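You operate a simulated robot arm through the tools that you are given. There is no shell and no other tool. Be economical: measure what you need, move in short steps, check, and stop when the job is done.

The job below is to be done with a simulated robot arm. You get a single attempt, and the scene is never put back.

## Task
Scrub the two clogged nozzles clean and hang them back in the rack.
Fine: use the wet sponge.
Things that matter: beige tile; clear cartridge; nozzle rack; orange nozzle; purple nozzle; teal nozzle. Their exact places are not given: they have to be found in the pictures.

It is judged by the outcome, as a careful person would: the job done as asked, and still so three seconds after it is handed in. It fails if anything else is knocked over, pushed out of place, dropped, spilled or broken.

## Robot
A 6-joint arm with a fingered hand, hanging from a carriage that runs on a gantry, over the field with the corners [-1.118, 1.772], [-1.867, 0.496], [0.289, -0.769], [1.039, 0.507] (x, y) and turns from -6.685 to 5.323 rad about z. Base frame: it is fixed where the carriage stands at the start and does not move with it; the origin is on the floor, on the carriage's upright axis, x ahead of it, y to its left, z up. Lengths are in m, angles in rad, forces in N, time in s.
It reaches about 0.845 m from its shoulder. Its first joint turns from -2.897 to 2.897 rad. Places, roughly: beige tile (10x10x1 cm) [0.6, 0.1, 0.9]; clear cartridge [2.25, -0.25, 1.25]; nozzle rack [0.5, -0.2, 0.9]; orange nozzle [2.25, -0.25, 1.25]. Payload 3.7 kg.
The TCP is the grasp point between the finger pads, 0.026 m short of the fingertips. In the tool frame z runs along the fingers and y along their closing line. The gripper opens to 0.156 m. The gripper's body begins 0.073 m behind the TCP. The gripper is a hand of 4 fingers: y runs from the thumb to the fingers, the wrist lies at [0, 0, -0.239] in the tool frame.
Orientation is that of the tool frame in the base frame, as [roll, pitch, yaw] about the fixed x, y, z axes, in that order (R = Rz(yaw) Ry(pitch) Rx(roll)). With the fingers straight down and closing along the base's y, the tool's x points along the base's -x, its y along +y and its z along -z.

## Interface
- The arm moves only by the tool step_arm. Its argument "plan" is one flat list of numbers, 6 for each row, row after row: the turn, a rotation vector about the tool's x, y, z in rad, then the shift along the tool's x, y, z in m. In form: [ax, ay, az, x, y, z, ax, ay, az, x, y, z, ...]. A call has 1 to 10 rows; each row is the pose to reach, as a shift and turn from the pose commanded when the call began, along the tool's axes at that moment. Each row takes 0.2 s and may step no farther than 0.05 m and 0.15 rad from the row before; otherwise, the whole call is refused. Where a pose cannot be reached the arm comes as near as it can. A force on the tool above 40 N (or 10 N above the force at the start of the call, whichever is more), or a blocked arm, ends the call early, and 0.2 s more pass. In this call time passes only in rows, and 0.2 s behind the last. It gives the time, the measured TCP pose, the force on the tool (base axes), the opening and the grip force at its end, in the units of the frame above (readings bear some noise), with the torque about the TCP (base axes, N m) and any sound that the robot's microphone picked up.
- Cameras (640 x 400 px; columns grow to the right, rows downward): "scene" is now at [0.2431, -0.0392, 1.8282]; the picture's right is [-0.64, -0.77, 0.00], its down [-0.72, 0.60, -0.36] and it looks along [0.28, -0.23, -0.93] (base axes); focal length 276 px, centre (320, 200). "wrist" rides on the gripper at [0.058, -0.058, -0.091] in the tool frame; the picture's right is [0.71, 0.71, 0.00], its down [-0.53, 0.53, -0.67] and it looks along [-0.47, 0.47, 0.74] (tool axes); focal length 265 px, centre (320, 200).
- grab_frame(camera): a new picture of that camera. The clock stands still meanwhile.
- raise_lower(by): slides the trunk up (or, below 0, down) by that many m; the arm and the scene camera ride with it, the base frame stays. It gives what a move gives, with no picture.
- drive_base(legs): drives the robot by 1 to 6 legs, each [ahead, left, turn to the left] in m, m and rad, along the robot's own axes; the way and the turn of a leg run together, so that a leg with both is an arc; at most 1.5 m and 3.142 rad a leg. The arm and the cameras ride along, it lands a little off, and it stops where it bumps. It keeps to its track: a leg is cut to what the track allows. It gives what a move gives.
- finger_targets(finger1, finger2, finger3, thumb_bend): sets how far each is bent, from 0 (flat) to 1 (curled in); at 0.3 the hand is open as for a grip, at 0.7 the pads meet at the TCP. One left out holds its place. A second passes; each finger stops where it meets its share of the squeeze, and holds until it gets a number again. It is the only way to open and close the hand. It gives what a move gives, with no picture; readings hold the bend of each and the force on the fingers (four entries, about 0 where the hand has none), thumb and palm.
- head_to(pan, tilt): turns the head with the scene camera to pan (to the left, within 2.705 rad either way) and tilt (down, from -0.506 to 1.204), counted from straight ahead of the robot. It gives what a move gives.
- measure_at(camera, pixels): for up to 12 pixels [column, row] of the newest picture of that camera ("zoom" is the newest enlarged one), the place [x, y, z] in the base frame of the surface seen there, good to about 0.002 m. The clock stands still meanwhile.
- close_up(camera, box): a new picture of the part [left, top, right, bottom] of that camera's present view, enlarged. The clock stands still meanwhile.
- sign_off(): hands the job in; it is judged then, once.

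Go step by step. Measure first, check grasps and placings, and put right what went wrong. The budget is 80 turns and 60 pictures, counting those below and the enlarged ones. Unless the task says otherwise, let go and move clear before handing in, and close with one line.

The tools are called after ">>>" as name(argument=value, ...) on one line, values as JSON. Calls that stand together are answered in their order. step_arm: Moves the arm, as the interface text tells. Its arguments: {"type":"object","properties":{"plan":{"type":"array","items":{"type":"number"}}},"required":["plan"]} The other tools are called the same way: raise_lower (by) slides the trunk up or down; finger_targets (finger1, finger2, finger3, thumb_bend) moves the fingers one by one; drive_base (legs) drives the base; head_to (pan, tilt) turns the head that bears the scene camera; grab_frame (camera) takes a picture; measure_at (camera, pixels) gives the place of the surface under pixels of a picture; close_up (camera, box) takes an enlarged picture of a part of a camera's view; sign_off () hands the job in.

At the start:

```text
t: 0.0
tcp_pos: [0.398, -0.3104, 1.2126]
orientation: [3.14, -0.002, -3.14]
force: [-0.3, -0.7, 0.2]
torque: [0.01, -0.01, -0.02]
gripper_width: 0.1561
grip_force: 0.0
shape: jaw
bend: [0.3, 0.3, 0.3, 0.3]
finger forces: [0.0, 0.0, 0.0, 0.1, 0.0, 0.1]
trunk travel left (down, up): [-0.679, 0.0]
robot x, y, heading: [-0.0031, 0.0005, 0.004]
head pan, tilt: [-0.696, 1.201]
```

scene: 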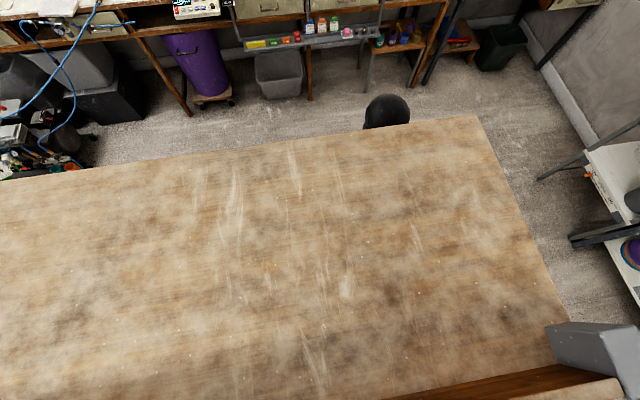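
wrist: 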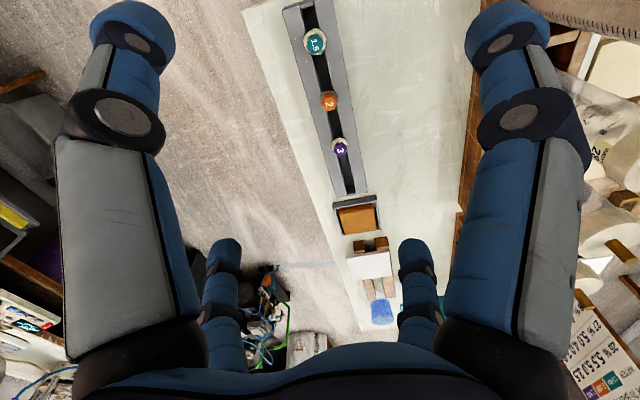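

The wrist picture shows a rack with the nozzles 1.5, 2 and 3 (315,42; 328,100; 340,147), a brown block, a white thing and a blue thing. I take enlargements and turn the head to them.

>>> close_up(camera="wrist", box=[240, 0, 440, 125])

>>> close_up(camera="wrist", box=[260, 180, 500, 330])

>>> measure_at(camera="wrist", pixels=[[315, 42], [328, 100], [340, 147], [357, 218], [368, 262], [382, 312], [420, 150], [300, 150], [293, 10], [355, 190], [340, 200], [382, 230]])

>>> head_to(pan=0.0, tilt=1.1)

>>> grab_frame(camera="scene")

```text
3.20 times, centred on (340, 62) of wrist
```

zoom: 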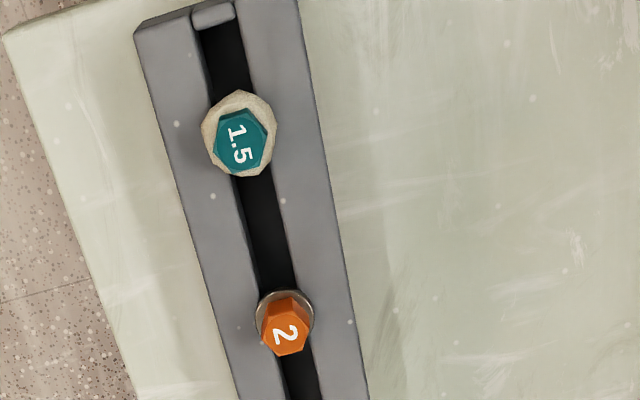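

```text
2.67 times, centred on (380, 255) of wrist
```

zoom: 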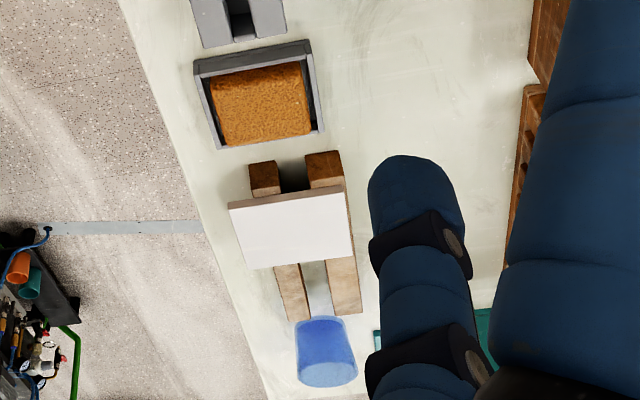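

```text
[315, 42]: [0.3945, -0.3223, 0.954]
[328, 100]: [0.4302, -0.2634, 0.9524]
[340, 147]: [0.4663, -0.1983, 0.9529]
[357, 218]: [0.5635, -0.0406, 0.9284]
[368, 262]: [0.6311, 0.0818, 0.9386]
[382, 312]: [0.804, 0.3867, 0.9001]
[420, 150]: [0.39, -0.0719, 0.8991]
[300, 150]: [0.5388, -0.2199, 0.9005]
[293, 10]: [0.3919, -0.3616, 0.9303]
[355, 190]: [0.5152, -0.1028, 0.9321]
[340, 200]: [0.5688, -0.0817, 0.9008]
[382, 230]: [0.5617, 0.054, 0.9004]
```

```text
t: 1.1
tcp_pos: [0.3977, -0.3102, 1.2124]
orientation: [3.141, 0.0, -3.141]
force: [0.0, -0.3, 0.4]
torque: [-0.04, 0.01, -0.05]
gripper_width: 0.156
grip_force: 0.0
shape: jaw
bend: [0.3, 0.3, 0.3, 0.3]
finger forces: [0.1, 0.1, 0.1, 0.0, 0.0, 0.0]
trunk travel left (down, up): [-0.679, 0.0]
robot x, y, heading: [-0.0015, 0.002, 0.0]
head pan, tilt: [0.0, 1.1]
```

```text
55 pictures are left
```

scene: 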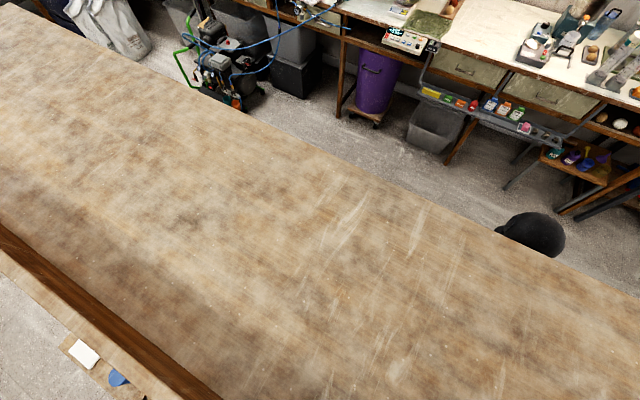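

Teal (zoom 240,140) has a beige crust on its collar while orange looks bare metal. I still need purple, the blue thing and the poster, plus what the wooden plane under the scene camera is.

>>> close_up(camera="wrist", box=[290, 80, 390, 142])

>>> close_up(camera="wrist", box=[300, 125, 380, 175])

>>> close_up(camera="wrist", box=[520, 290, 640, 400])

>>> measure_at(camera="scene", pixels=[[320, 200], [100, 250], [84, 353], [118, 378], [180, 390], [60, 300], [530, 230], [500, 100], [420, 90]])

>>> close_up(camera="scene", box=[360, 0, 640, 175])

```text
6.40 times, centred on (340, 111) of wrist
```

zoom: 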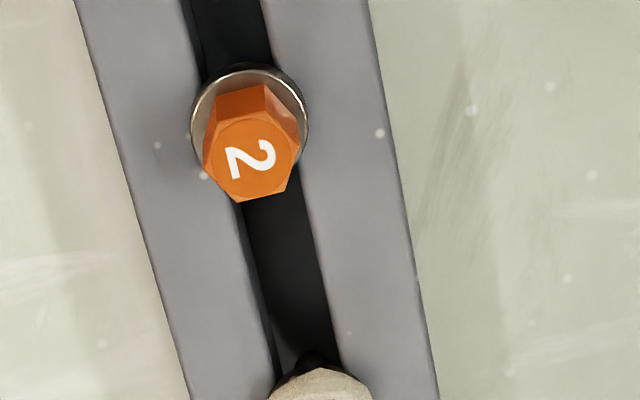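

```text
8.00 times, centred on (340, 150) of wrist
```

zoom: 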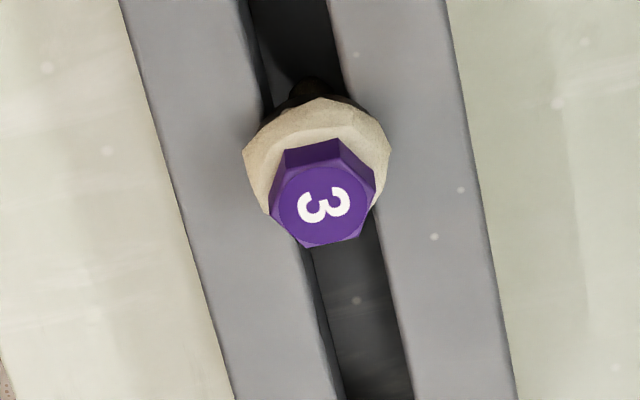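

```text
3.64 times, centred on (580, 345) of wrist
```

zoom: 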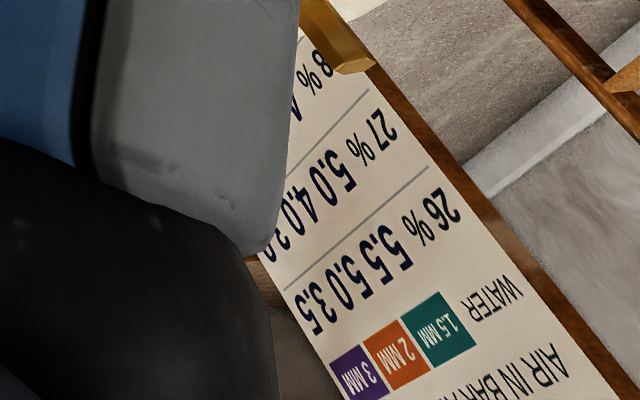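

```text
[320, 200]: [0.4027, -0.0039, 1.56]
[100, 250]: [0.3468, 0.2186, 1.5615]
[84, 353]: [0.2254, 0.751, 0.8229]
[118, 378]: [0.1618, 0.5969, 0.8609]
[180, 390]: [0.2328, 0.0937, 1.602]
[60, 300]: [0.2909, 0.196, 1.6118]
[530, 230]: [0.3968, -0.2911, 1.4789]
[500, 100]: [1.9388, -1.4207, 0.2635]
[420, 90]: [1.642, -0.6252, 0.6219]
```

```text
2.29 times, centred on (500, 88) of scene
```

zoom: 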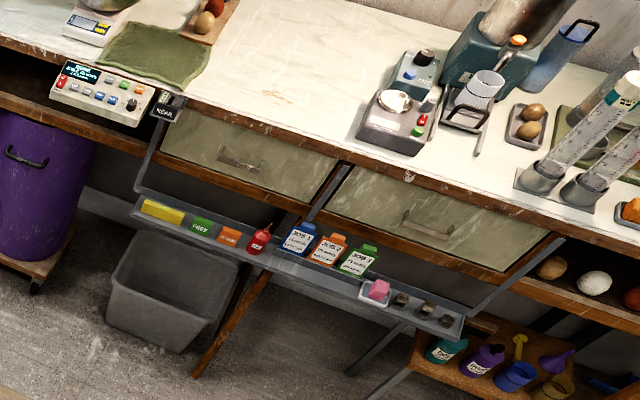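

Purple (zoom 320,190) and teal both carry a beige crust on the collar, and orange is clean, so teal and purple are the two to scrub. I lower the hand a bit for a nearer look.

>>> step_arm(plan=[0, 0, 0, -0.002, 0.013, 0.045, 0, 0, 0, -0.004, 0.026, 0.09, 0, 0, 0, -0.007, 0.04, 0.135, 0, 0, 0, -0.009, 0.053, 0.175])

>>> grab_frame(camera="wrist")

```text
t: 2.1
tcp_pos: [0.4065, -0.2588, 1.0378]
orientation: [3.14, 0.001, 3.141]
force: [0.5, 0.3, 0.0]
torque: [0.0, 0.01, 0.0]
gripper_width: 0.1556
grip_force: 0.0
shape: jaw
bend: [0.3, 0.3, 0.3, 0.3]
finger forces: [0.0, 0.0, 0.1, 0.0, 0.0, 0.0]
trunk travel left (down, up): [-0.679, 0.0]
robot x, y, heading: [0.0, -0.0022, 0.005]
head pan, tilt: [0.0, 1.1]
```

```text
50 pictures are left
```

wrist: 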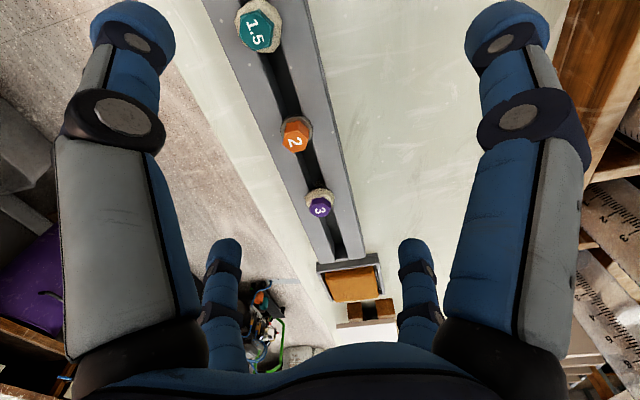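

The hand has four radial fingers (thumb at left, others at 90°), and the rack runs along about 60° in the base frame. I take a close look at each nozzle and the sponge and measure edges.

>>> close_up(camera="wrist", box=[290, 170, 410, 245])

>>> measure_at(camera="zoom", pixels=[[160, 205], [150, 120], [125, 170], [200, 140], [70, 150], [270, 150], [250, 330]])

>>> close_up(camera="wrist", box=[300, 230, 420, 305])

>>> measure_at(camera="zoom", pixels=[[90, 175], [400, 120], [420, 130], [440, 320], [170, 375], [430, 345], [280, 280], [180, 300], [390, 220], [90, 260]])

>>> close_up(camera="wrist", box=[210, 0, 330, 75])

>>> measure_at(camera="zoom", pixels=[[240, 150], [300, 20], [150, 100], [370, 200], [300, 255], [350, 80], [100, 60], [450, 120]])

```text
5.33 times, centred on (350, 208) of wrist
```

zoom: 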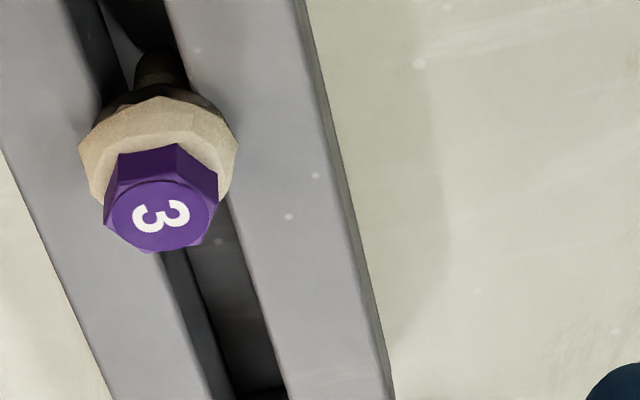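

```text
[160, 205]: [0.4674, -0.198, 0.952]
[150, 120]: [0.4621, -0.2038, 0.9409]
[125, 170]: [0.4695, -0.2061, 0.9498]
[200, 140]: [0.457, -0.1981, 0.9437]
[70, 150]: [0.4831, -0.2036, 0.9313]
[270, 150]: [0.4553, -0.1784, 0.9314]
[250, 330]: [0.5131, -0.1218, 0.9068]
```

```text
5.33 times, centred on (360, 268) of wrist
```

zoom: 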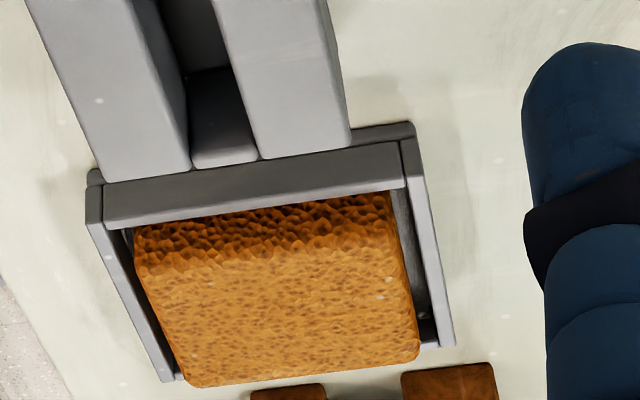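

```text
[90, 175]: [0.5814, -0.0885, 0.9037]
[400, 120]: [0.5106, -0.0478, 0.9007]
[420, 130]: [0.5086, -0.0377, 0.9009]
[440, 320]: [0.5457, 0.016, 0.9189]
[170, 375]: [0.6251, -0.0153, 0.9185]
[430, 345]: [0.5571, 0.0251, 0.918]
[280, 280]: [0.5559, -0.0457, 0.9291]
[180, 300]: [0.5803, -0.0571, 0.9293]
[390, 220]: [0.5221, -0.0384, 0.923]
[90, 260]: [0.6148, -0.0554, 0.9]
```

```text
5.33 times, centred on (270, 38) of wrist
```

zoom: 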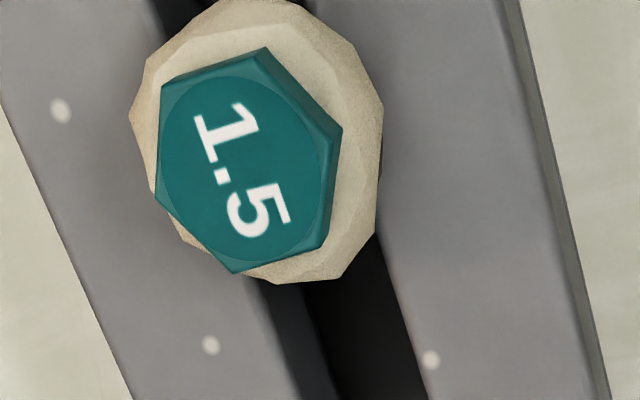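

```text
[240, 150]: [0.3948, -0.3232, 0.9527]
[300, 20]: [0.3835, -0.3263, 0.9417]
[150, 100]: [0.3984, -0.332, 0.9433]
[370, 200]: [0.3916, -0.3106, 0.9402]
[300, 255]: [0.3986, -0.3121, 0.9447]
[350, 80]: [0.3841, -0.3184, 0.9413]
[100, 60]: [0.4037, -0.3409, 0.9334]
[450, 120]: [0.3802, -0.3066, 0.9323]
```

Cap tops are at z≈0.953, crusts span ≈0.932–0.944 with 25 mm width, and the sponge's top is at 0.929 around (0.558,-0.043). I test the thumb–opposite-finger pinch in free air to see where the tips go.

>>> finger_targets(finger1=0.3, finger2=0.62, finger3=0.3, thumb_bend=0.62)

>>> grab_frame(camera="wrist")

```text
t: 3.1
tcp_pos: [0.4069, -0.2583, 1.0382]
orientation: [-3.141, 0.0, -3.141]
force: [-0.8, 0.7, 0.4]
torque: [0.02, 0.03, -0.01]
gripper_width: 0.074
grip_force: 0.1
shape: fingers
bend: [0.3, 0.62, 0.3, 0.62]
finger forces: [0.1, 0.0, 0.0, 0.0, 0.0, 0.0]
trunk travel left (down, up): [-0.679, 0.0]
robot x, y, heading: [0.002, 0.0004, 0.0]
head pan, tilt: [0.0, 1.1]
```

```text
46 pictures are left
```

wrist: 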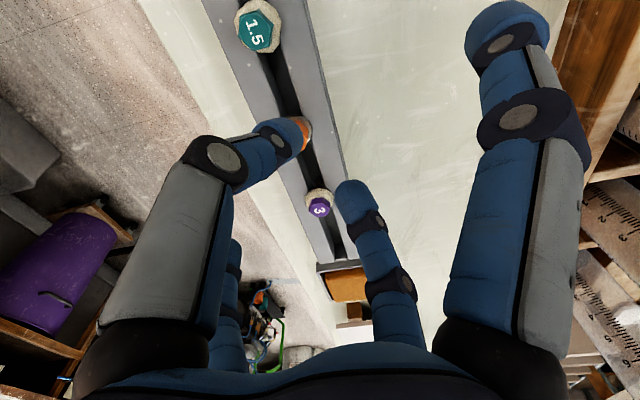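

Thumb (285,135) and finger 2 (350,190) curl inward. I measure the tips to learn the geometry.

>>> measure_at(camera="wrist", pixels=[[293, 138], [278, 142], [262, 128], [345, 185], [355, 200], [350, 215], [370, 225], [218, 160], [500, 20], [478, 30], [235, 245], [405, 285]])

>>> finger_targets(finger2=0.7, thumb_bend=0.7)

>>> grab_frame(camera="wrist")

```text
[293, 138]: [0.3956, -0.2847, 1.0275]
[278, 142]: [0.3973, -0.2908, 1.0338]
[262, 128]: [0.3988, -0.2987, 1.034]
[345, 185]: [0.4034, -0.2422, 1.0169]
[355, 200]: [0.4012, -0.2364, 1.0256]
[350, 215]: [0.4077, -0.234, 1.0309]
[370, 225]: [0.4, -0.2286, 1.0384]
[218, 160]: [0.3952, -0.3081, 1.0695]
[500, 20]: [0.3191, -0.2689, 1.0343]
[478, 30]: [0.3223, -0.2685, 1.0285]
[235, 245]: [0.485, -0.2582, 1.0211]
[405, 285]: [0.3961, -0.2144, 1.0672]
```

```text
t: 4.1
tcp_pos: [0.4061, -0.2576, 1.0383]
orientation: [3.141, 0.001, -3.141]
force: [0.4, -0.4, 0.6]
torque: [-0.02, -0.01, 0.01]
gripper_width: 0.0712
grip_force: 0.0
shape: fingers
bend: [0.3, 0.7, 0.3, 0.7]
finger forces: [0.0, 0.1, 0.0, 0.1, 0.0, 0.0]
trunk travel left (down, up): [-0.679, 0.0]
robot x, y, heading: [-0.0027, -0.0043, 0.001]
head pan, tilt: [0.0, 1.1]
```

```text
45 pictures are left
```

wrist: 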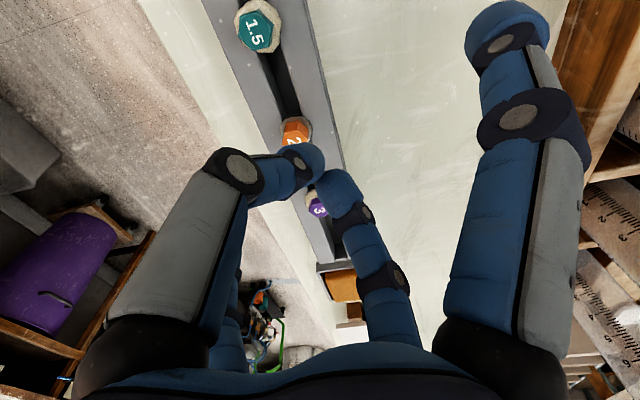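

Tips almost meet near (320,172); I measure them to find the height of the contact.

>>> measure_at(camera="wrist", pixels=[[322, 165], [315, 178], [305, 150], [322, 182], [330, 172], [340, 180], [345, 205], [290, 180], [318, 150]])

>>> close_up(camera="wrist", box=[240, 110, 400, 210])

```text
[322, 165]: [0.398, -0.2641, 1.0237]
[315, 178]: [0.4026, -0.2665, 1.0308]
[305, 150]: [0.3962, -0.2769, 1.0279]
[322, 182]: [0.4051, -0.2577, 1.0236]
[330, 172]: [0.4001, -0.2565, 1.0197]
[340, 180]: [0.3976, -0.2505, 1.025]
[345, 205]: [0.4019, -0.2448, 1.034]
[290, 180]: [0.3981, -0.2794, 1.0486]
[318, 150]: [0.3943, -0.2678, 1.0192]
```

```text
4.00 times, centred on (320, 160) of wrist
```

zoom: 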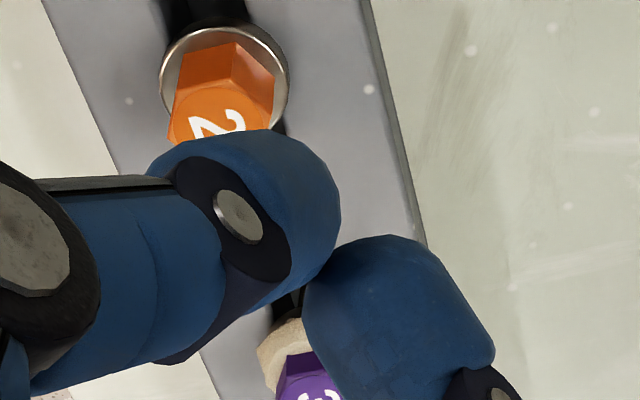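

The tips meet under the TCP with their undersides ≈0.02 below it, so for the caps the TCP should be near z≈0.962. I open again and go over the purple nozzle (0.4675,-0.198).

>>> finger_targets(finger1=0.3, finger2=0.3, finger3=0.3, thumb_bend=0.3)

>>> step_arm(plan=[0, 0, 0, -0.03, 0.03, 0, 0, 0, 0, -0.0605, 0.0605, 0.01, 0, 0, 0, -0.0605, 0.0605, 0.045])

>>> grab_frame(camera="wrist")

```text
t: 5.1
tcp_pos: [0.4063, -0.259, 1.0385]
orientation: [-3.141, -0.001, -3.141]
force: [-0.6, 0.0, -0.1]
torque: [-0.01, -0.01, 0.03]
gripper_width: 0.1062
grip_force: 0.1
shape: fingers
bend: [0.3, 0.3, 0.3, 0.3]
finger forces: [0.0, 0.0, 0.0, 0.0, 0.0, 0.1]
trunk travel left (down, up): [-0.679, 0.0]
robot x, y, heading: [0.0023, 0.0034, 0.003]
head pan, tilt: [0.0, 1.1]
```

```text
t: 6.1
tcp_pos: [0.3912, -0.1757, 0.9685]
orientation: [3.112, -0.079, 3.137]
force: [-0.5, 0.0, 0.5]
torque: [0.0, -0.02, 0.01]
gripper_width: 0.1065
grip_force: 0.1
shape: fingers
bend: [0.3, 0.3, 0.3, 0.3]
finger forces: [0.1, 0.0, 0.0, 0.0, 0.0, 0.0]
out of reach, approached as far as the arm can: row 2, 3
trunk travel left (down, up): [-0.679, 0.0]
robot x, y, heading: [0.0003, -0.004, -0.002]
head pan, tilt: [0.0, 1.1]
stopped in row 3: the arm was blocked; the commanded pose is now the measured one
```

```text
43 pictures are left
```

wrist: 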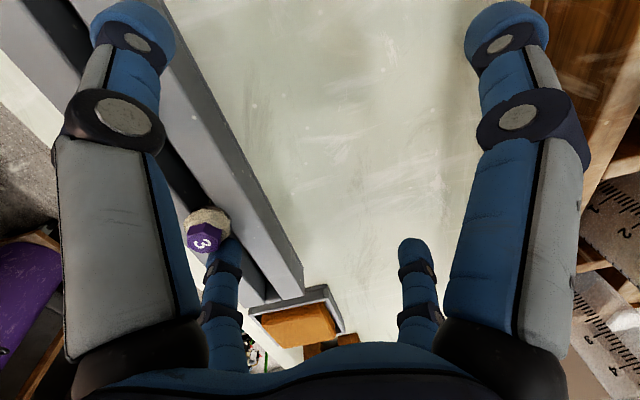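

The target was out of the arm's reach: it stopped tilted at (0.391,-0.176,0.969), with nothing touched (forces ≈0). I raise the hand, square it up and drive the carriage nearer.

>>> step_arm(plan=[0, 0, 0, 0, 0, -0.05, 0.015, -0.04, 0, 0, 0, -0.09, 0.029, -0.079, 0, 0, 0, -0.11])

>>> drive_base(legs=[[0.05, 0, 0]])

>>> grab_frame(camera="scene")

```text
t: 6.9
tcp_pos: [0.3735, -0.1671, 0.9671]
orientation: [3.08, -0.141, 3.138]
force: [1.0, -0.5, 3.0]
torque: [0.0, -0.32, -0.03]
gripper_width: 0.1063
grip_force: 1.2
shape: fingers
bend: [0.3, 0.3, 0.27, 0.3]
finger forces: [0.0, 0.0, 3.4, 0.0, 0.0, 0.1]
out of reach, approached as far as the arm can: row 1, 2, 3
trunk travel left (down, up): [-0.679, 0.0]
robot x, y, heading: [-0.0025, -0.0013, -0.002]
head pan, tilt: [0.0, 1.1]
stopped in row 3: the arm was blocked; the commanded pose is now the measured one
```

```text
t: 7.7
tcp_pos: [0.3603, -0.1646, 0.9612]
orientation: [3.071, -0.164, 3.129]
force: [-13.1, -2.2, 42.1]
torque: [-0.25, -4.27, -0.2]
gripper_width: 0.1066
grip_force: 21.3
shape: fingers
bend: [0.3, 0.3, 0.14, 0.3]
finger forces: [0.1, 0.0, 42.9, 0.1, 0.0, 0.0]
trunk travel left (down, up): [-0.679, 0.0]
robot x, y, heading: [0.0003, -0.0005, -0.002]
head pan, tilt: [0.0, 1.1]
stopped in leg 1: the force on the tool passed its limit at 62 N (the readings are from after the stop); the commanded pose is now the measured one
```

```text
42 pictures are left
```

scene: 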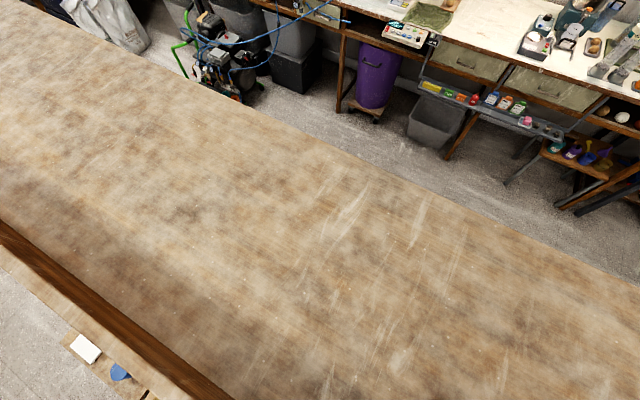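

A finger (finger 3) is pressing on the rack with ~43 N; I must relieve it right away. I uncurl that finger to 0 and look.

>>> finger_targets(finger3=0.0)

>>> grab_frame(camera="wrist")

```text
t: 8.9
tcp_pos: [0.3506, -0.1598, 0.9566]
orientation: [3.062, -0.178, 3.131]
force: [1.0, -2.1, 1.6]
torque: [0.01, -0.26, -0.05]
gripper_width: 0.1054
grip_force: 1.7
shape: fingers
bend: [0.31, 0.3, 0.0, 0.3]
finger forces: [0.3, 0.0, 2.0, 0.0, 0.0, 0.0]
trunk travel left (down, up): [-0.679, 0.0]
robot x, y, heading: [0.0035, -0.003, -0.003]
head pan, tilt: [0.0, 1.1]
stopped: the arm was blocked; the commanded pose is now the measured one
```

```text
41 pictures are left
```

wrist: 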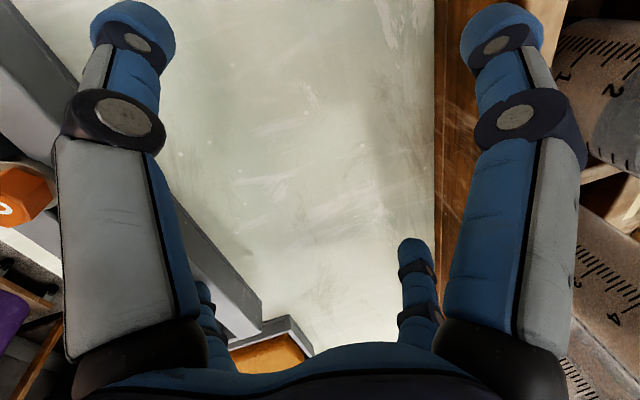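

The arm keeps sagging toward -x and reports "blocked", though tool forces are now only ~2 N; the links seem to be at a limit on this side. I go back the way I came: up, toward +x and -y.

>>> step_arm(plan=[0, 0, 0, -0.0144, -0.03, -0.033])

```text
t: 9.5
tcp_pos: [0.3531, -0.1715, 0.9717]
orientation: [3.044, -0.205, -3.14]
force: [-0.2, 0.4, 0.1]
torque: [0.01, -0.02, -0.01]
gripper_width: 0.1065
grip_force: 0.2
shape: fingers
bend: [0.3, 0.3, 0.0, 0.3]
finger forces: [0.0, 0.1, 0.0, 0.0, 0.0, 0.0]
out of reach, approached as far as the arm can: row 1
trunk travel left (down, up): [-0.679, 0.0]
robot x, y, heading: [0.0025, 0.0016, -0.003]
head pan, tilt: [0.0, 1.1]
stopped in row 1: the arm was blocked; the commanded pose is now the measured one
```

The wrist sits exactly on a 0.845 m sphere about a shoulder at z≈1.92 — the arm is straight (singular), so it is slow to pull in. The step worked a little and contact is gone, so I repeat upward and toward -y.

>>> step_arm(plan=[0, 0, 0, 0.008, -0.021, -0.0414, 0, 0, 0, 0.016, -0.042, -0.083])

```text
t: 10.3
tcp_pos: [0.314, -0.1753, 0.9797]
orientation: [2.958, -0.316, -3.103]
force: [0.7, -0.2, 0.5]
torque: [0.04, 0.0, 0.05]
gripper_width: 0.1064
grip_force: 0.0
shape: fingers
bend: [0.3, 0.3, 0.0, 0.3]
finger forces: [0.1, 0.0, 0.0, 0.0, 0.0, 0.0]
out of reach, approached as far as the arm can: row 1, 2
trunk travel left (down, up): [-0.679, 0.0]
robot x, y, heading: [0.0042, 0.0089, 0.002]
head pan, tilt: [0.0, 1.1]
stopped in row 2: the arm was blocked; the commanded pose is now the measured one
```

Moving up only tilts the hand; something else hinders the arm. I look around with the head and the wrist camera before moving any more.

>>> grab_frame(camera="wrist")

>>> head_to(pan=-1.9, tilt=1.1)

>>> grab_frame(camera="scene")

```text
40 pictures are left
```

wrist: 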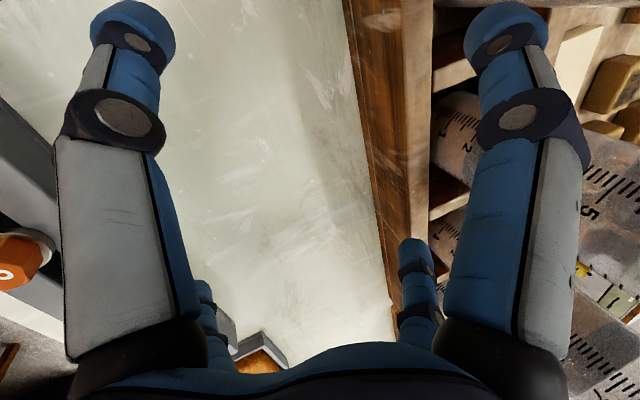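

```text
t: 12.1
tcp_pos: [0.3122, -0.1733, 0.9789]
orientation: [2.954, -0.317, -3.106]
force: [0.8, 0.0, 0.5]
torque: [-0.01, 0.07, -0.01]
gripper_width: 0.1066
grip_force: 0.0
shape: fingers
bend: [0.3, 0.3, 0.0, 0.3]
finger forces: [0.1, 0.0, 0.0, 0.1, 0.0, 0.0]
trunk travel left (down, up): [-0.679, 0.0]
robot x, y, heading: [0.0049, 0.0027, 0.0]
head pan, tilt: [-1.901, 1.1]
```

```text
39 pictures are left
```

scene: 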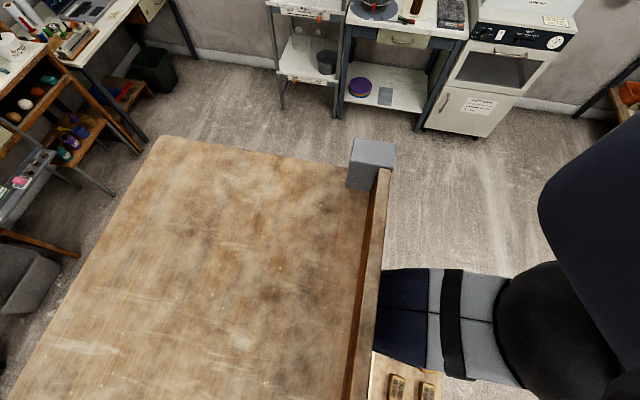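

I see the arm (400–600, 270–390) running from the carriage in under the shelf, right beside its lip (375,250). I measure those.

>>> measure_at(camera="scene", pixels=[[385, 300], [420, 310], [480, 320], [550, 330], [600, 220], [380, 200], [360, 360], [372, 150], [300, 300], [170, 140], [398, 390], [580, 380]])

>>> measure_at(camera="wrist", pixels=[[385, 150], [365, 60], [410, 100], [460, 120], [440, 210], [590, 130], [410, 250], [610, 300]])

```text
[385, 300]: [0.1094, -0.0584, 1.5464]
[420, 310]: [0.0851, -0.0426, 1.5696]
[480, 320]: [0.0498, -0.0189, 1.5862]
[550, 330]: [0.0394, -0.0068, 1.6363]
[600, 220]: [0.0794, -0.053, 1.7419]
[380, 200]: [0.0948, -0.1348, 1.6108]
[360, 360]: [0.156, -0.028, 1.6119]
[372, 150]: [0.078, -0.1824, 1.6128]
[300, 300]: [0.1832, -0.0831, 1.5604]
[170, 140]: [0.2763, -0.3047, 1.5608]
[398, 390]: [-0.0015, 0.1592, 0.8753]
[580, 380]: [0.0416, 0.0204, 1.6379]
```

```text
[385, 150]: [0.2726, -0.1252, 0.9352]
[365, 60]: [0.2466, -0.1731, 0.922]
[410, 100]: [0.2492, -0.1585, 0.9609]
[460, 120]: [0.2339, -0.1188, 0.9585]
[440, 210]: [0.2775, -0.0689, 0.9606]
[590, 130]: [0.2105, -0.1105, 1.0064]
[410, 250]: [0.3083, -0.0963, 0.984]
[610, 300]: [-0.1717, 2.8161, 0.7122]
```

The shoulder sits at z≈1.55 and the upper arm passes just under the shelf lip, so this side is cramped. I reverse along the known-good path toward (0.436,-0.229,1.038), straightening the hand as I go, in two small rows first.

>>> step_arm(plan=[0.047, -0.079, -0.008, -0.018, -0.009, -0.036, 0.094, -0.158, -0.015, -0.045, -0.018, -0.065])

```text
t: 12.9
tcp_pos: [0.3315, -0.1809, 0.9741]
orientation: [3.006, -0.244, -3.097]
force: [0.1, 0.2, 0.1]
torque: [-0.01, 0.01, -0.02]
gripper_width: 0.1063
grip_force: 0.1
shape: fingers
bend: [0.3, 0.3, 0.0, 0.3]
finger forces: [0.1, 0.0, 0.1, 0.0, 0.0, 0.0]
out of reach, approached as far as the arm can: row 1, 2
trunk travel left (down, up): [-0.679, 0.0]
robot x, y, heading: [0.0024, 0.004, -0.001]
head pan, tilt: [-1.901, 1.1]
stopped in row 2: the arm was blocked; the commanded pose is now the measured one
```

The wrist stays pinned at (0.389,-0.213,1.204) whatever I command, so the elbow is caught under the shelf; a lowered trunk should free it. First I curl all fingers in a bit and swing the hand upright about the wrist, over the bare bench strip.

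>>> finger_targets(finger1=0.6, finger2=0.6, finger3=0.6, thumb_bend=0.6)

>>> step_arm(plan=[0.045, -0.09, 0, -0.0215, -0.011, -0.001, 0.09, -0.18, 0, -0.043, -0.0215, -0.005])

```text
t: 14.1
tcp_pos: [0.3244, -0.1777, 0.9713]
orientation: [2.996, -0.256, -3.094]
force: [0.3, -0.6, -0.4]
torque: [-0.01, -0.01, 0.01]
gripper_width: 0.0231
grip_force: 0.0
shape: fingers
bend: [0.6, 0.6, 0.6, 0.6]
finger forces: [0.0, 0.0, 0.1, 0.1, 0.1, 0.0]
trunk travel left (down, up): [-0.679, 0.0]
robot x, y, heading: [0.0043, 0.0034, 0.003]
head pan, tilt: [-1.901, 1.1]
stopped: the arm was blocked; the commanded pose is now the measured one
```

```text
t: 14.9
tcp_pos: [0.3596, -0.1938, 0.9594]
orientation: [3.084, -0.09, -3.108]
force: [0.2, -0.2, -0.2]
torque: [0.03, 0.02, 0.04]
gripper_width: 0.023
grip_force: 0.0
shape: fingers
bend: [0.6, 0.6, 0.6, 0.6]
finger forces: [0.1, 0.1, 0.0, 0.1, 0.1, 0.0]
trunk travel left (down, up): [-0.679, 0.0]
robot x, y, heading: [0.0038, 0.011, -0.001]
head pan, tilt: [-1.901, 1.1]
stopped in row 2: the arm was blocked; the commanded pose is now the measured one
```

The hand is now almost upright with curled fingers over bare table (z 0.90). I lower the trunk by 2 cm to free the elbow.

>>> raise_lower(by=-0.02)

```text
t: 15.6
tcp_pos: [0.3799, -0.2157, 0.9541]
orientation: [3.099, -0.068, -3.118]
force: [-0.1, -0.7, 0.1]
torque: [0.02, 0.01, 0.02]
gripper_width: 0.0231
grip_force: 0.0
shape: fingers
bend: [0.6, 0.6, 0.6, 0.6]
finger forces: [0.0, 0.0, 0.0, 0.0, 0.0, 0.0]
trunk travel left (down, up): [-0.659, 0.02]
robot x, y, heading: [0.0027, 0.0006, -0.0]
head pan, tilt: [-1.901, 1.1]
```

It relaxed without "blocked", so that helps. Now I raise the hand straight up.

>>> step_arm(plan=[0, 0, 0, 0.003, 0.002, -0.03])

```text
t: 16.0
tcp_pos: [0.3896, -0.2186, 0.9679]
orientation: [3.098, -0.071, -3.115]
force: [-0.6, -0.5, -0.5]
torque: [0.0, 0.0, -0.01]
gripper_width: 0.0234
grip_force: 0.0
shape: fingers
bend: [0.6, 0.6, 0.6, 0.6]
finger forces: [0.0, 0.1, 0.1, 0.0, 0.0, 0.1]
out of reach, approached as far as the arm can: row 1
trunk travel left (down, up): [-0.659, 0.02]
robot x, y, heading: [0.0057, 0.0077, -0.0]
head pan, tilt: [-1.901, 1.1]
```

It rose without a block. I repeat: trunk down 3 cm, hand up.

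>>> raise_lower(by=-0.03)

>>> step_arm(plan=[0, 0, 0, 0.003, 0.001, -0.04, 0, 0, 0, 0.006, 0.002, -0.08])

```text
t: 16.8
tcp_pos: [0.3864, -0.2165, 0.9358]
orientation: [3.095, -0.08, -3.116]
force: [-9.7, 4.9, 3.4]
torque: [0.05, -0.09, 0.25]
gripper_width: 0.0227
grip_force: 5.3
shape: fingers
bend: [0.6, 0.6, 0.67, 0.6]
finger forces: [0.1, 0.1, 11.0, 0.0, 0.0, 0.0]
trunk travel left (down, up): [-0.629, 0.05]
robot x, y, heading: [0.0037, 0.0025, 0.0]
head pan, tilt: [-1.901, 1.1]
```

```text
t: 17.4
tcp_pos: [0.4243, -0.2424, 0.9949]
orientation: [3.1, -0.071, -3.116]
force: [-1.0, 0.4, 0.4]
torque: [0.02, 0.02, -0.05]
gripper_width: 0.0228
grip_force: 0.0
shape: fingers
bend: [0.6, 0.6, 0.6, 0.6]
finger forces: [0.0, 0.0, 0.0, 0.0, 0.0, 0.0]
out of reach, approached as far as the arm can: row 1, 2
trunk travel left (down, up): [-0.629, 0.05]
robot x, y, heading: [0.0011, 0.0052, 0.0]
head pan, tilt: [-1.901, 1.1]
```

Finger 3 touched something sideways (11 N) during the lowering, and then the hand rose clear to z 0.995. I check the rack.

>>> grab_frame(camera="wrist")

>>> grab_frame(camera="scene")

```text
38 pictures are left
```

wrist: 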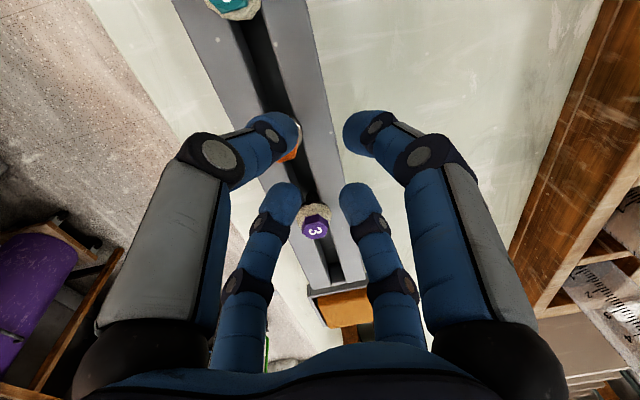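

```text
37 pictures are left
```

scene: 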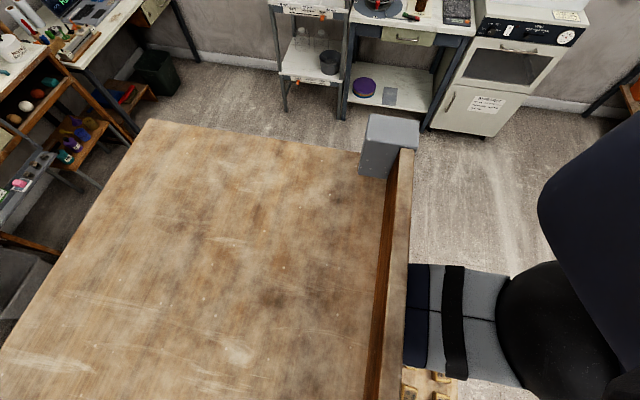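

All three nozzles still hang in the rack. I measure whether anything has shifted and raise the hand further, with an outward component.

>>> measure_at(camera="wrist", pixels=[[315, 230], [236, 4], [293, 150], [340, 320], [310, 290], [345, 280]])

>>> step_arm(plan=[0.02, -0.035, 0, -0.005, -0.005, -0.035, 0.04, -0.07, 0, -0.01, -0.01, -0.07])

```text
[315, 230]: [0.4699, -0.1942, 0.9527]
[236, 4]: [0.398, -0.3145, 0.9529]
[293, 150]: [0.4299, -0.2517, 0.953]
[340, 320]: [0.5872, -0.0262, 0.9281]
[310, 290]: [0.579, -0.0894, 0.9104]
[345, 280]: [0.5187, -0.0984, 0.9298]
```

```text
t: 17.9
tcp_pos: [0.4626, -0.2694, 1.0415]
orientation: [3.137, -0.007, -3.118]
force: [-0.5, -1.2, 0.2]
torque: [0.03, -0.02, 0.01]
gripper_width: 0.0226
grip_force: 0.0
shape: fingers
bend: [0.6, 0.6, 0.6, 0.6]
finger forces: [0.1, 0.0, 0.0, 0.0, 0.0, 0.1]
out of reach, approached as far as the arm can: row 1, 2
trunk travel left (down, up): [-0.629, 0.05]
robot x, y, heading: [0.0013, 0.0007, -0.003]
head pan, tilt: [-1.901, 1.1]
```

Purple, orange and the sponge tray are practically where they were (within ~4 mm). The arm is too folded close to the carriage, so I back the carriage off by 0.15 m away from the bench so that the arm works more stretched; the hand stays above everything on its way (z 1.04).

>>> drive_base(legs=[[-0.13, 0.075, 0]])

```text
t: 19.3
tcp_pos: [0.3364, -0.1967, 1.0463]
orientation: [3.138, -0.005, -3.119]
force: [0.0, 0.1, 0.4]
torque: [0.0, 0.03, 0.02]
gripper_width: 0.0226
grip_force: 0.2
shape: fingers
bend: [0.6, 0.6, 0.6, 0.6]
finger forces: [0.0, 0.1, 0.0, 0.1, 0.0, 0.0]
trunk travel left (down, up): [-0.629, 0.05]
robot x, y, heading: [-0.1234, 0.0782, -0.002]
head pan, tilt: [-1.901, 1.1]
```

Now I move outward over the purple nozzle at the same height, and check it is reachable.

>>> step_arm(plan=[0, 0, 0.01, -0.044, 0.0, 0, 0, 0, 0.023, -0.088, 0.0, 0, 0, 0, 0.023, -0.133, -0.001, 0])

>>> grab_frame(camera="wrist")

```text
t: 20.1
tcp_pos: [0.3766, -0.1737, 1.0925]
orientation: [3.139, -0.006, 3.14]
force: [-0.3, -0.4, -0.5]
torque: [0.02, -0.02, 0.02]
gripper_width: 0.0229
grip_force: 0.1
shape: fingers
bend: [0.6, 0.6, 0.6, 0.6]
finger forces: [0.1, 0.1, 0.0, 0.0, 0.0, 0.1]
out of reach, approached as far as the arm can: row 1, 2, 3
trunk travel left (down, up): [-0.629, 0.05]
robot x, y, heading: [-0.1264, 0.0814, -0.007]
head pan, tilt: [-1.901, 1.1]
```

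```text
36 pictures are left
```

wrist: 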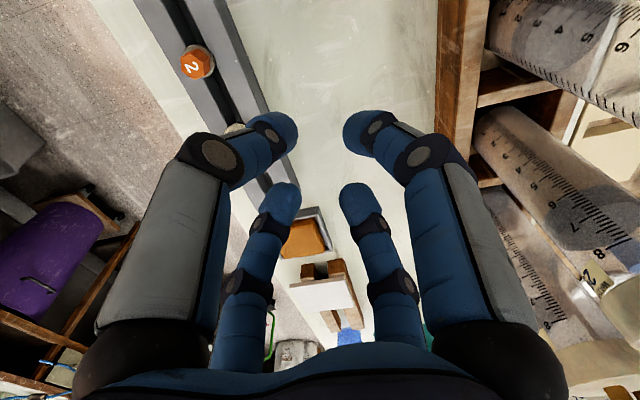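

The readings fit an outer limit: the wrist can be at most 0.615 m from a shoulder at z≈1.58, and the shelf keeps the carriage back on this side. Going round the shelf's end to the far side (n≈0.6 along the −30° direction) would put me right beside the bench, so I check what stands along that way.

>>> head_to(pan=-1.1, tilt=0.75)

>>> grab_frame(camera="scene")

>>> measure_at(camera="scene", pixels=[[320, 380], [320, 300], [320, 200], [420, 300], [500, 300], [420, 200], [520, 200], [600, 200], [320, 120], [420, 120], [520, 100], [220, 120]])

```text
t: 21.2
tcp_pos: [0.3769, -0.1734, 1.093]
orientation: [3.137, -0.002, 3.14]
force: [0.1, 1.0, -0.4]
torque: [0.01, 0.02, 0.0]
gripper_width: 0.023
grip_force: 0.1
shape: fingers
bend: [0.6, 0.6, 0.6, 0.6]
finger forces: [0.0, 0.0, 0.0, 0.1, 0.0, 0.1]
trunk travel left (down, up): [-0.629, 0.05]
robot x, y, heading: [-0.127, 0.0794, 0.001]
head pan, tilt: [-1.1, 0.75]
```

```text
35 pictures are left
```

scene: 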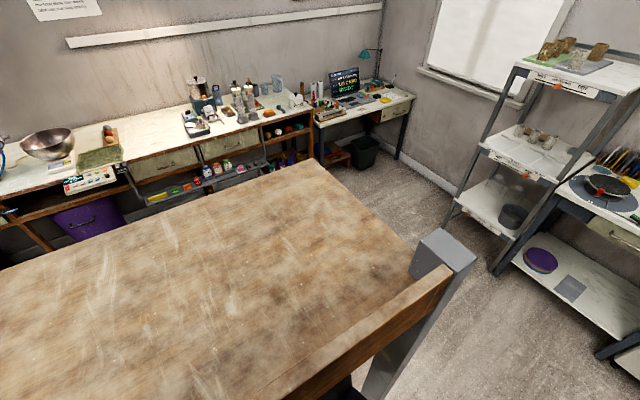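

```text
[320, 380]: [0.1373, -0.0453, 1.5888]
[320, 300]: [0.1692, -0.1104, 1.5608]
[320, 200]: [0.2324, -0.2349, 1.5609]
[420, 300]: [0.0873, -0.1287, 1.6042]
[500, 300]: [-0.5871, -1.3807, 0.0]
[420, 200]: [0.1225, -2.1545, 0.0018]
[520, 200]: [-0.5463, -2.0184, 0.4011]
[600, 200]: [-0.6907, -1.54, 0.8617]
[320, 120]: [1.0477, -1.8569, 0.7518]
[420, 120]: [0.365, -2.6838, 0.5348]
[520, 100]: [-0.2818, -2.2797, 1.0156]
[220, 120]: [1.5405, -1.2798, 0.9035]
```

Only the grey post at the shelf's near end (0.08,-0.18) is in the way; the rest is far off. Before backing out under the shelf I check the height of the things the hand would pass over.

>>> measure_at(camera="wrist", pixels=[[450, 60], [560, 30], [620, 90], [560, 160], [600, 230], [510, 240], [545, 300], [600, 290], [580, 340], [620, 360], [630, 170], [600, 130]])

>>> head_to(pan=-0.5, tilt=1.2)

>>> grab_frame(camera="scene")

```text
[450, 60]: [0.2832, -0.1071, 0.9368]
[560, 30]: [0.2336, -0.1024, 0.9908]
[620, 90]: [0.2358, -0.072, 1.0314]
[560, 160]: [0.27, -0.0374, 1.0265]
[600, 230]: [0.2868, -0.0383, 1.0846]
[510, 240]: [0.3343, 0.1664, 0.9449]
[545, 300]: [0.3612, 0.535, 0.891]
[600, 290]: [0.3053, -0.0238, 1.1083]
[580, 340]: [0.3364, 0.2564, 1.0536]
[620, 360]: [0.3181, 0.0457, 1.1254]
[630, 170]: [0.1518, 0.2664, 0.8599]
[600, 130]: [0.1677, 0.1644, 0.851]
```

```text
t: 22.2
tcp_pos: [0.3758, -0.1737, 1.0922]
orientation: [3.137, -0.006, 3.141]
force: [0.7, -0.7, -0.8]
torque: [0.0, -0.01, -0.02]
gripper_width: 0.0228
grip_force: 0.1
shape: fingers
bend: [0.6, 0.6, 0.6, 0.6]
finger forces: [0.0, 0.0, 0.0, 0.0, 0.0, 0.1]
trunk travel left (down, up): [-0.629, 0.05]
robot x, y, heading: [-0.1255, 0.0817, 0.002]
head pan, tilt: [-0.499, 1.201]
```

```text
34 pictures are left
```

scene: 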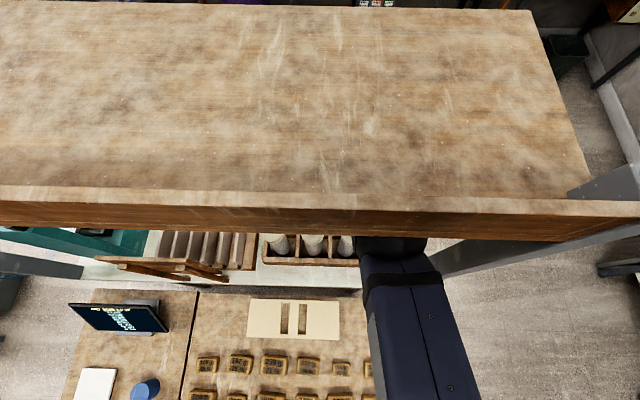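

Tall ruled cylinders (280–350,245) stand in a box just left of the arm under the shelf. I measure them and the post.

>>> close_up(camera="scene", box=[230, 210, 470, 360])

>>> measure_at(camera="scene", pixels=[[280, 240], [315, 238], [345, 240], [350, 255], [265, 245], [358, 250], [460, 265], [420, 280], [390, 245], [300, 320], [560, 240], [340, 368]])

```text
2.67 times, centred on (350, 285) of scene
```

zoom: 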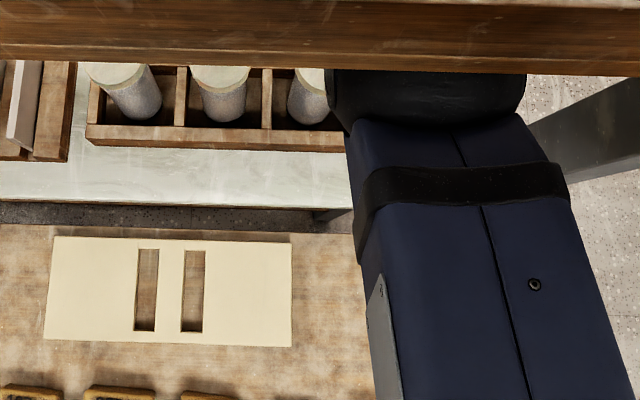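

```text
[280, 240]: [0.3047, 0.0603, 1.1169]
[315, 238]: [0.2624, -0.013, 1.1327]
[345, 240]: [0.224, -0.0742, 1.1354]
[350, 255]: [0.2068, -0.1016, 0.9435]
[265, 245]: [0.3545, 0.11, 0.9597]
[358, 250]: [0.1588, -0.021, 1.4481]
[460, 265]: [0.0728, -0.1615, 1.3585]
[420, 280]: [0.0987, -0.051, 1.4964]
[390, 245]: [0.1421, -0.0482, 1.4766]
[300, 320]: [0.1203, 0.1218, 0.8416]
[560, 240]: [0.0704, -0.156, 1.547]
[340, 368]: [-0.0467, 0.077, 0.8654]
```

A cylinder (top z 1.135) stands right behind the hand, so I will not back out. By the fit, a carriage at n≈0.005, s≈0.08 with the trunk at about −0.13 reaches all three spots, so I drive back in, then lower a little.

>>> drive_base(legs=[[0.169, -0.017, 0]])

```text
t: 23.7
tcp_pos: [0.5332, -0.1854, 1.0828]
orientation: [3.132, -0.015, -3.141]
force: [0.1, -0.8, -0.5]
torque: [0.0, 0.02, -0.01]
gripper_width: 0.0227
grip_force: 0.0
shape: fingers
bend: [0.6, 0.6, 0.6, 0.6]
finger forces: [0.0, 0.1, 0.0, 0.0, 0.1, 0.1]
trunk travel left (down, up): [-0.629, 0.05]
robot x, y, heading: [0.0433, 0.0609, -0.002]
head pan, tilt: [-0.499, 1.201]
```

The carriage is at n≈0.007, s≈0.074 as wanted. I lower the trunk by 5 cm; the tips stay at ≈1.01.

>>> raise_lower(by=-0.05)

>>> grab_frame(camera="wrist")

```text
t: 24.6
tcp_pos: [0.5424, -0.1877, 1.039]
orientation: [3.138, -0.01, -3.141]
force: [-1.4, -0.5, -0.1]
torque: [0.01, 0.0, 0.0]
gripper_width: 0.0226
grip_force: 0.0
shape: fingers
bend: [0.6, 0.6, 0.6, 0.6]
finger forces: [0.1, 0.0, 0.0, 0.0, 0.0, 0.1]
trunk travel left (down, up): [-0.579, 0.1]
robot x, y, heading: [0.0416, 0.0628, -0.002]
head pan, tilt: [-0.499, 1.201]
```

```text
32 pictures are left
```

wrist: 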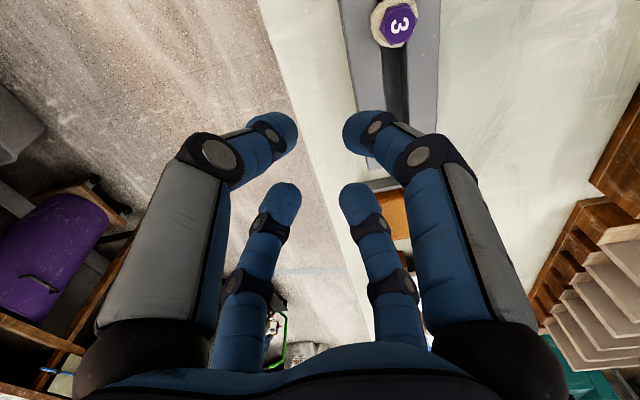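

Clear so far, with the purple cap at (398,25). I move in over it.

>>> step_arm(plan=[0, 0, 0, 0.036, -0.003, 0, 0, 0, 0, 0.072, -0.007, 0])

```text
t: 25.2
tcp_pos: [0.5076, -0.2199, 1.018]
orientation: [3.133, -0.012, 3.14]
force: [0.5, 1.3, -1.3]
torque: [-0.03, 0.02, 0.0]
gripper_width: 0.0224
grip_force: 0.0
shape: fingers
bend: [0.6, 0.6, 0.6, 0.6]
finger forces: [0.0, 0.0, 0.0, 0.1, 0.0, 0.0]
out of reach, approached as far as the arm can: row 1, 2
trunk travel left (down, up): [-0.579, 0.1]
robot x, y, heading: [0.0386, 0.0623, 0.001]
head pan, tilt: [-0.499, 1.201]
```

The hand slid along the 0.615 m sphere again — the elbow behaves as if stuck straight. I try one firm pull straight toward the shoulder (inward and up) to make it bend; the way is clear.

>>> step_arm(plan=[0, 0, 0, 0.035, 0.02, -0.02, 0, 0, 0, 0.07, 0.04, -0.04, 0, 0, 0, 0.105, 0.06, -0.06, 0, 0, 0, 0.13, 0.075, -0.075])

```text
t: 26.2
tcp_pos: [0.5101, -0.2207, 1.0192]
orientation: [3.133, -0.011, -3.141]
force: [0.4, -0.8, 0.2]
torque: [0.0, 0.02, 0.0]
gripper_width: 0.0228
grip_force: 0.0
shape: fingers
bend: [0.6, 0.6, 0.6, 0.6]
finger forces: [0.0, 0.0, 0.0, 0.1, 0.0, 0.0]
out of reach, approached as far as the arm can: row 1, 2, 3, 4
trunk travel left (down, up): [-0.579, 0.1]
robot x, y, heading: [0.0414, 0.0631, 0.003]
head pan, tilt: [-0.499, 1.201]
```

No motion at all: the elbow is at its straight singularity. A pitch of the tool with the TCP held should force the elbow to bend, so I tilt the fingers outward (+n) by 0.56 rad in four rows.

>>> step_arm(plan=[0.07, -0.121, 0, 0, 0, -0.005, 0.14, -0.242, 0, 0, 0, -0.01, 0.21, -0.364, 0, 0, 0, -0.015, 0.28, -0.485, 0, 0, 0, -0.02])

```text
t: 27.2
tcp_pos: [0.5843, -0.2692, 0.9828]
orientation: [-2.845, 0.471, -3.069]
force: [0.0, 0.5, -0.3]
torque: [0.0, -0.01, -0.04]
gripper_width: 0.0229
grip_force: 0.1
shape: fingers
bend: [0.6, 0.6, 0.6, 0.6]
finger forces: [0.0, 0.0, 0.1, 0.1, 0.0, 0.0]
out of reach, approached as far as the arm can: row 1, 2, 3, 4
trunk travel left (down, up): [-0.579, 0.1]
robot x, y, heading: [0.0439, 0.0651, -0.0]
head pan, tilt: [-0.499, 1.201]
```

The wrist still lies exactly on the sphere (0.616 m), so that tilt direction doesn't bend the elbow. I try the opposite one: slide up to an upright hand and tilt the fingers inward while drawing the wrist in; all well above the rack.

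>>> step_arm(plan=[-0.07, 0.121, 0, 0.0055, 0.0032, -0.0189, -0.14, 0.242, 0, 0.0115, 0.0067, -0.0394, -0.21, 0.364, 0, 0.0199, 0.0115, -0.0669, -0.28, 0.485, 0, 0.0327, 0.0189, -0.0971, -0.35, 0.606, 0, 0.0574, 0.0332, -0.1236, -0.42, 0.727, 0, 0.0833, 0.0481, -0.1564, -0.49, 0.849, 0, 0.1062, 0.0613, -0.1923, -0.56, 0.97, 0, 0.1257, 0.0726, -0.2308])

```text
t: 29.0
tcp_pos: [0.4082, -0.1699, 1.0878]
orientation: [2.829, -0.493, -3.081]
force: [0.6, 2.0, 0.5]
torque: [-0.15, 0.06, 0.11]
gripper_width: 0.0228
grip_force: 0.1
shape: fingers
bend: [0.6, 0.6, 0.6, 0.6]
finger forces: [0.0, 0.1, 0.1, 0.1, 0.0, 0.0]
out of reach, approached as far as the arm can: row 4, 5, 6, 7, 8
trunk travel left (down, up): [-0.579, 0.1]
robot x, y, heading: [0.0396, 0.064, -0.002]
head pan, tilt: [-0.499, 1.201]
```

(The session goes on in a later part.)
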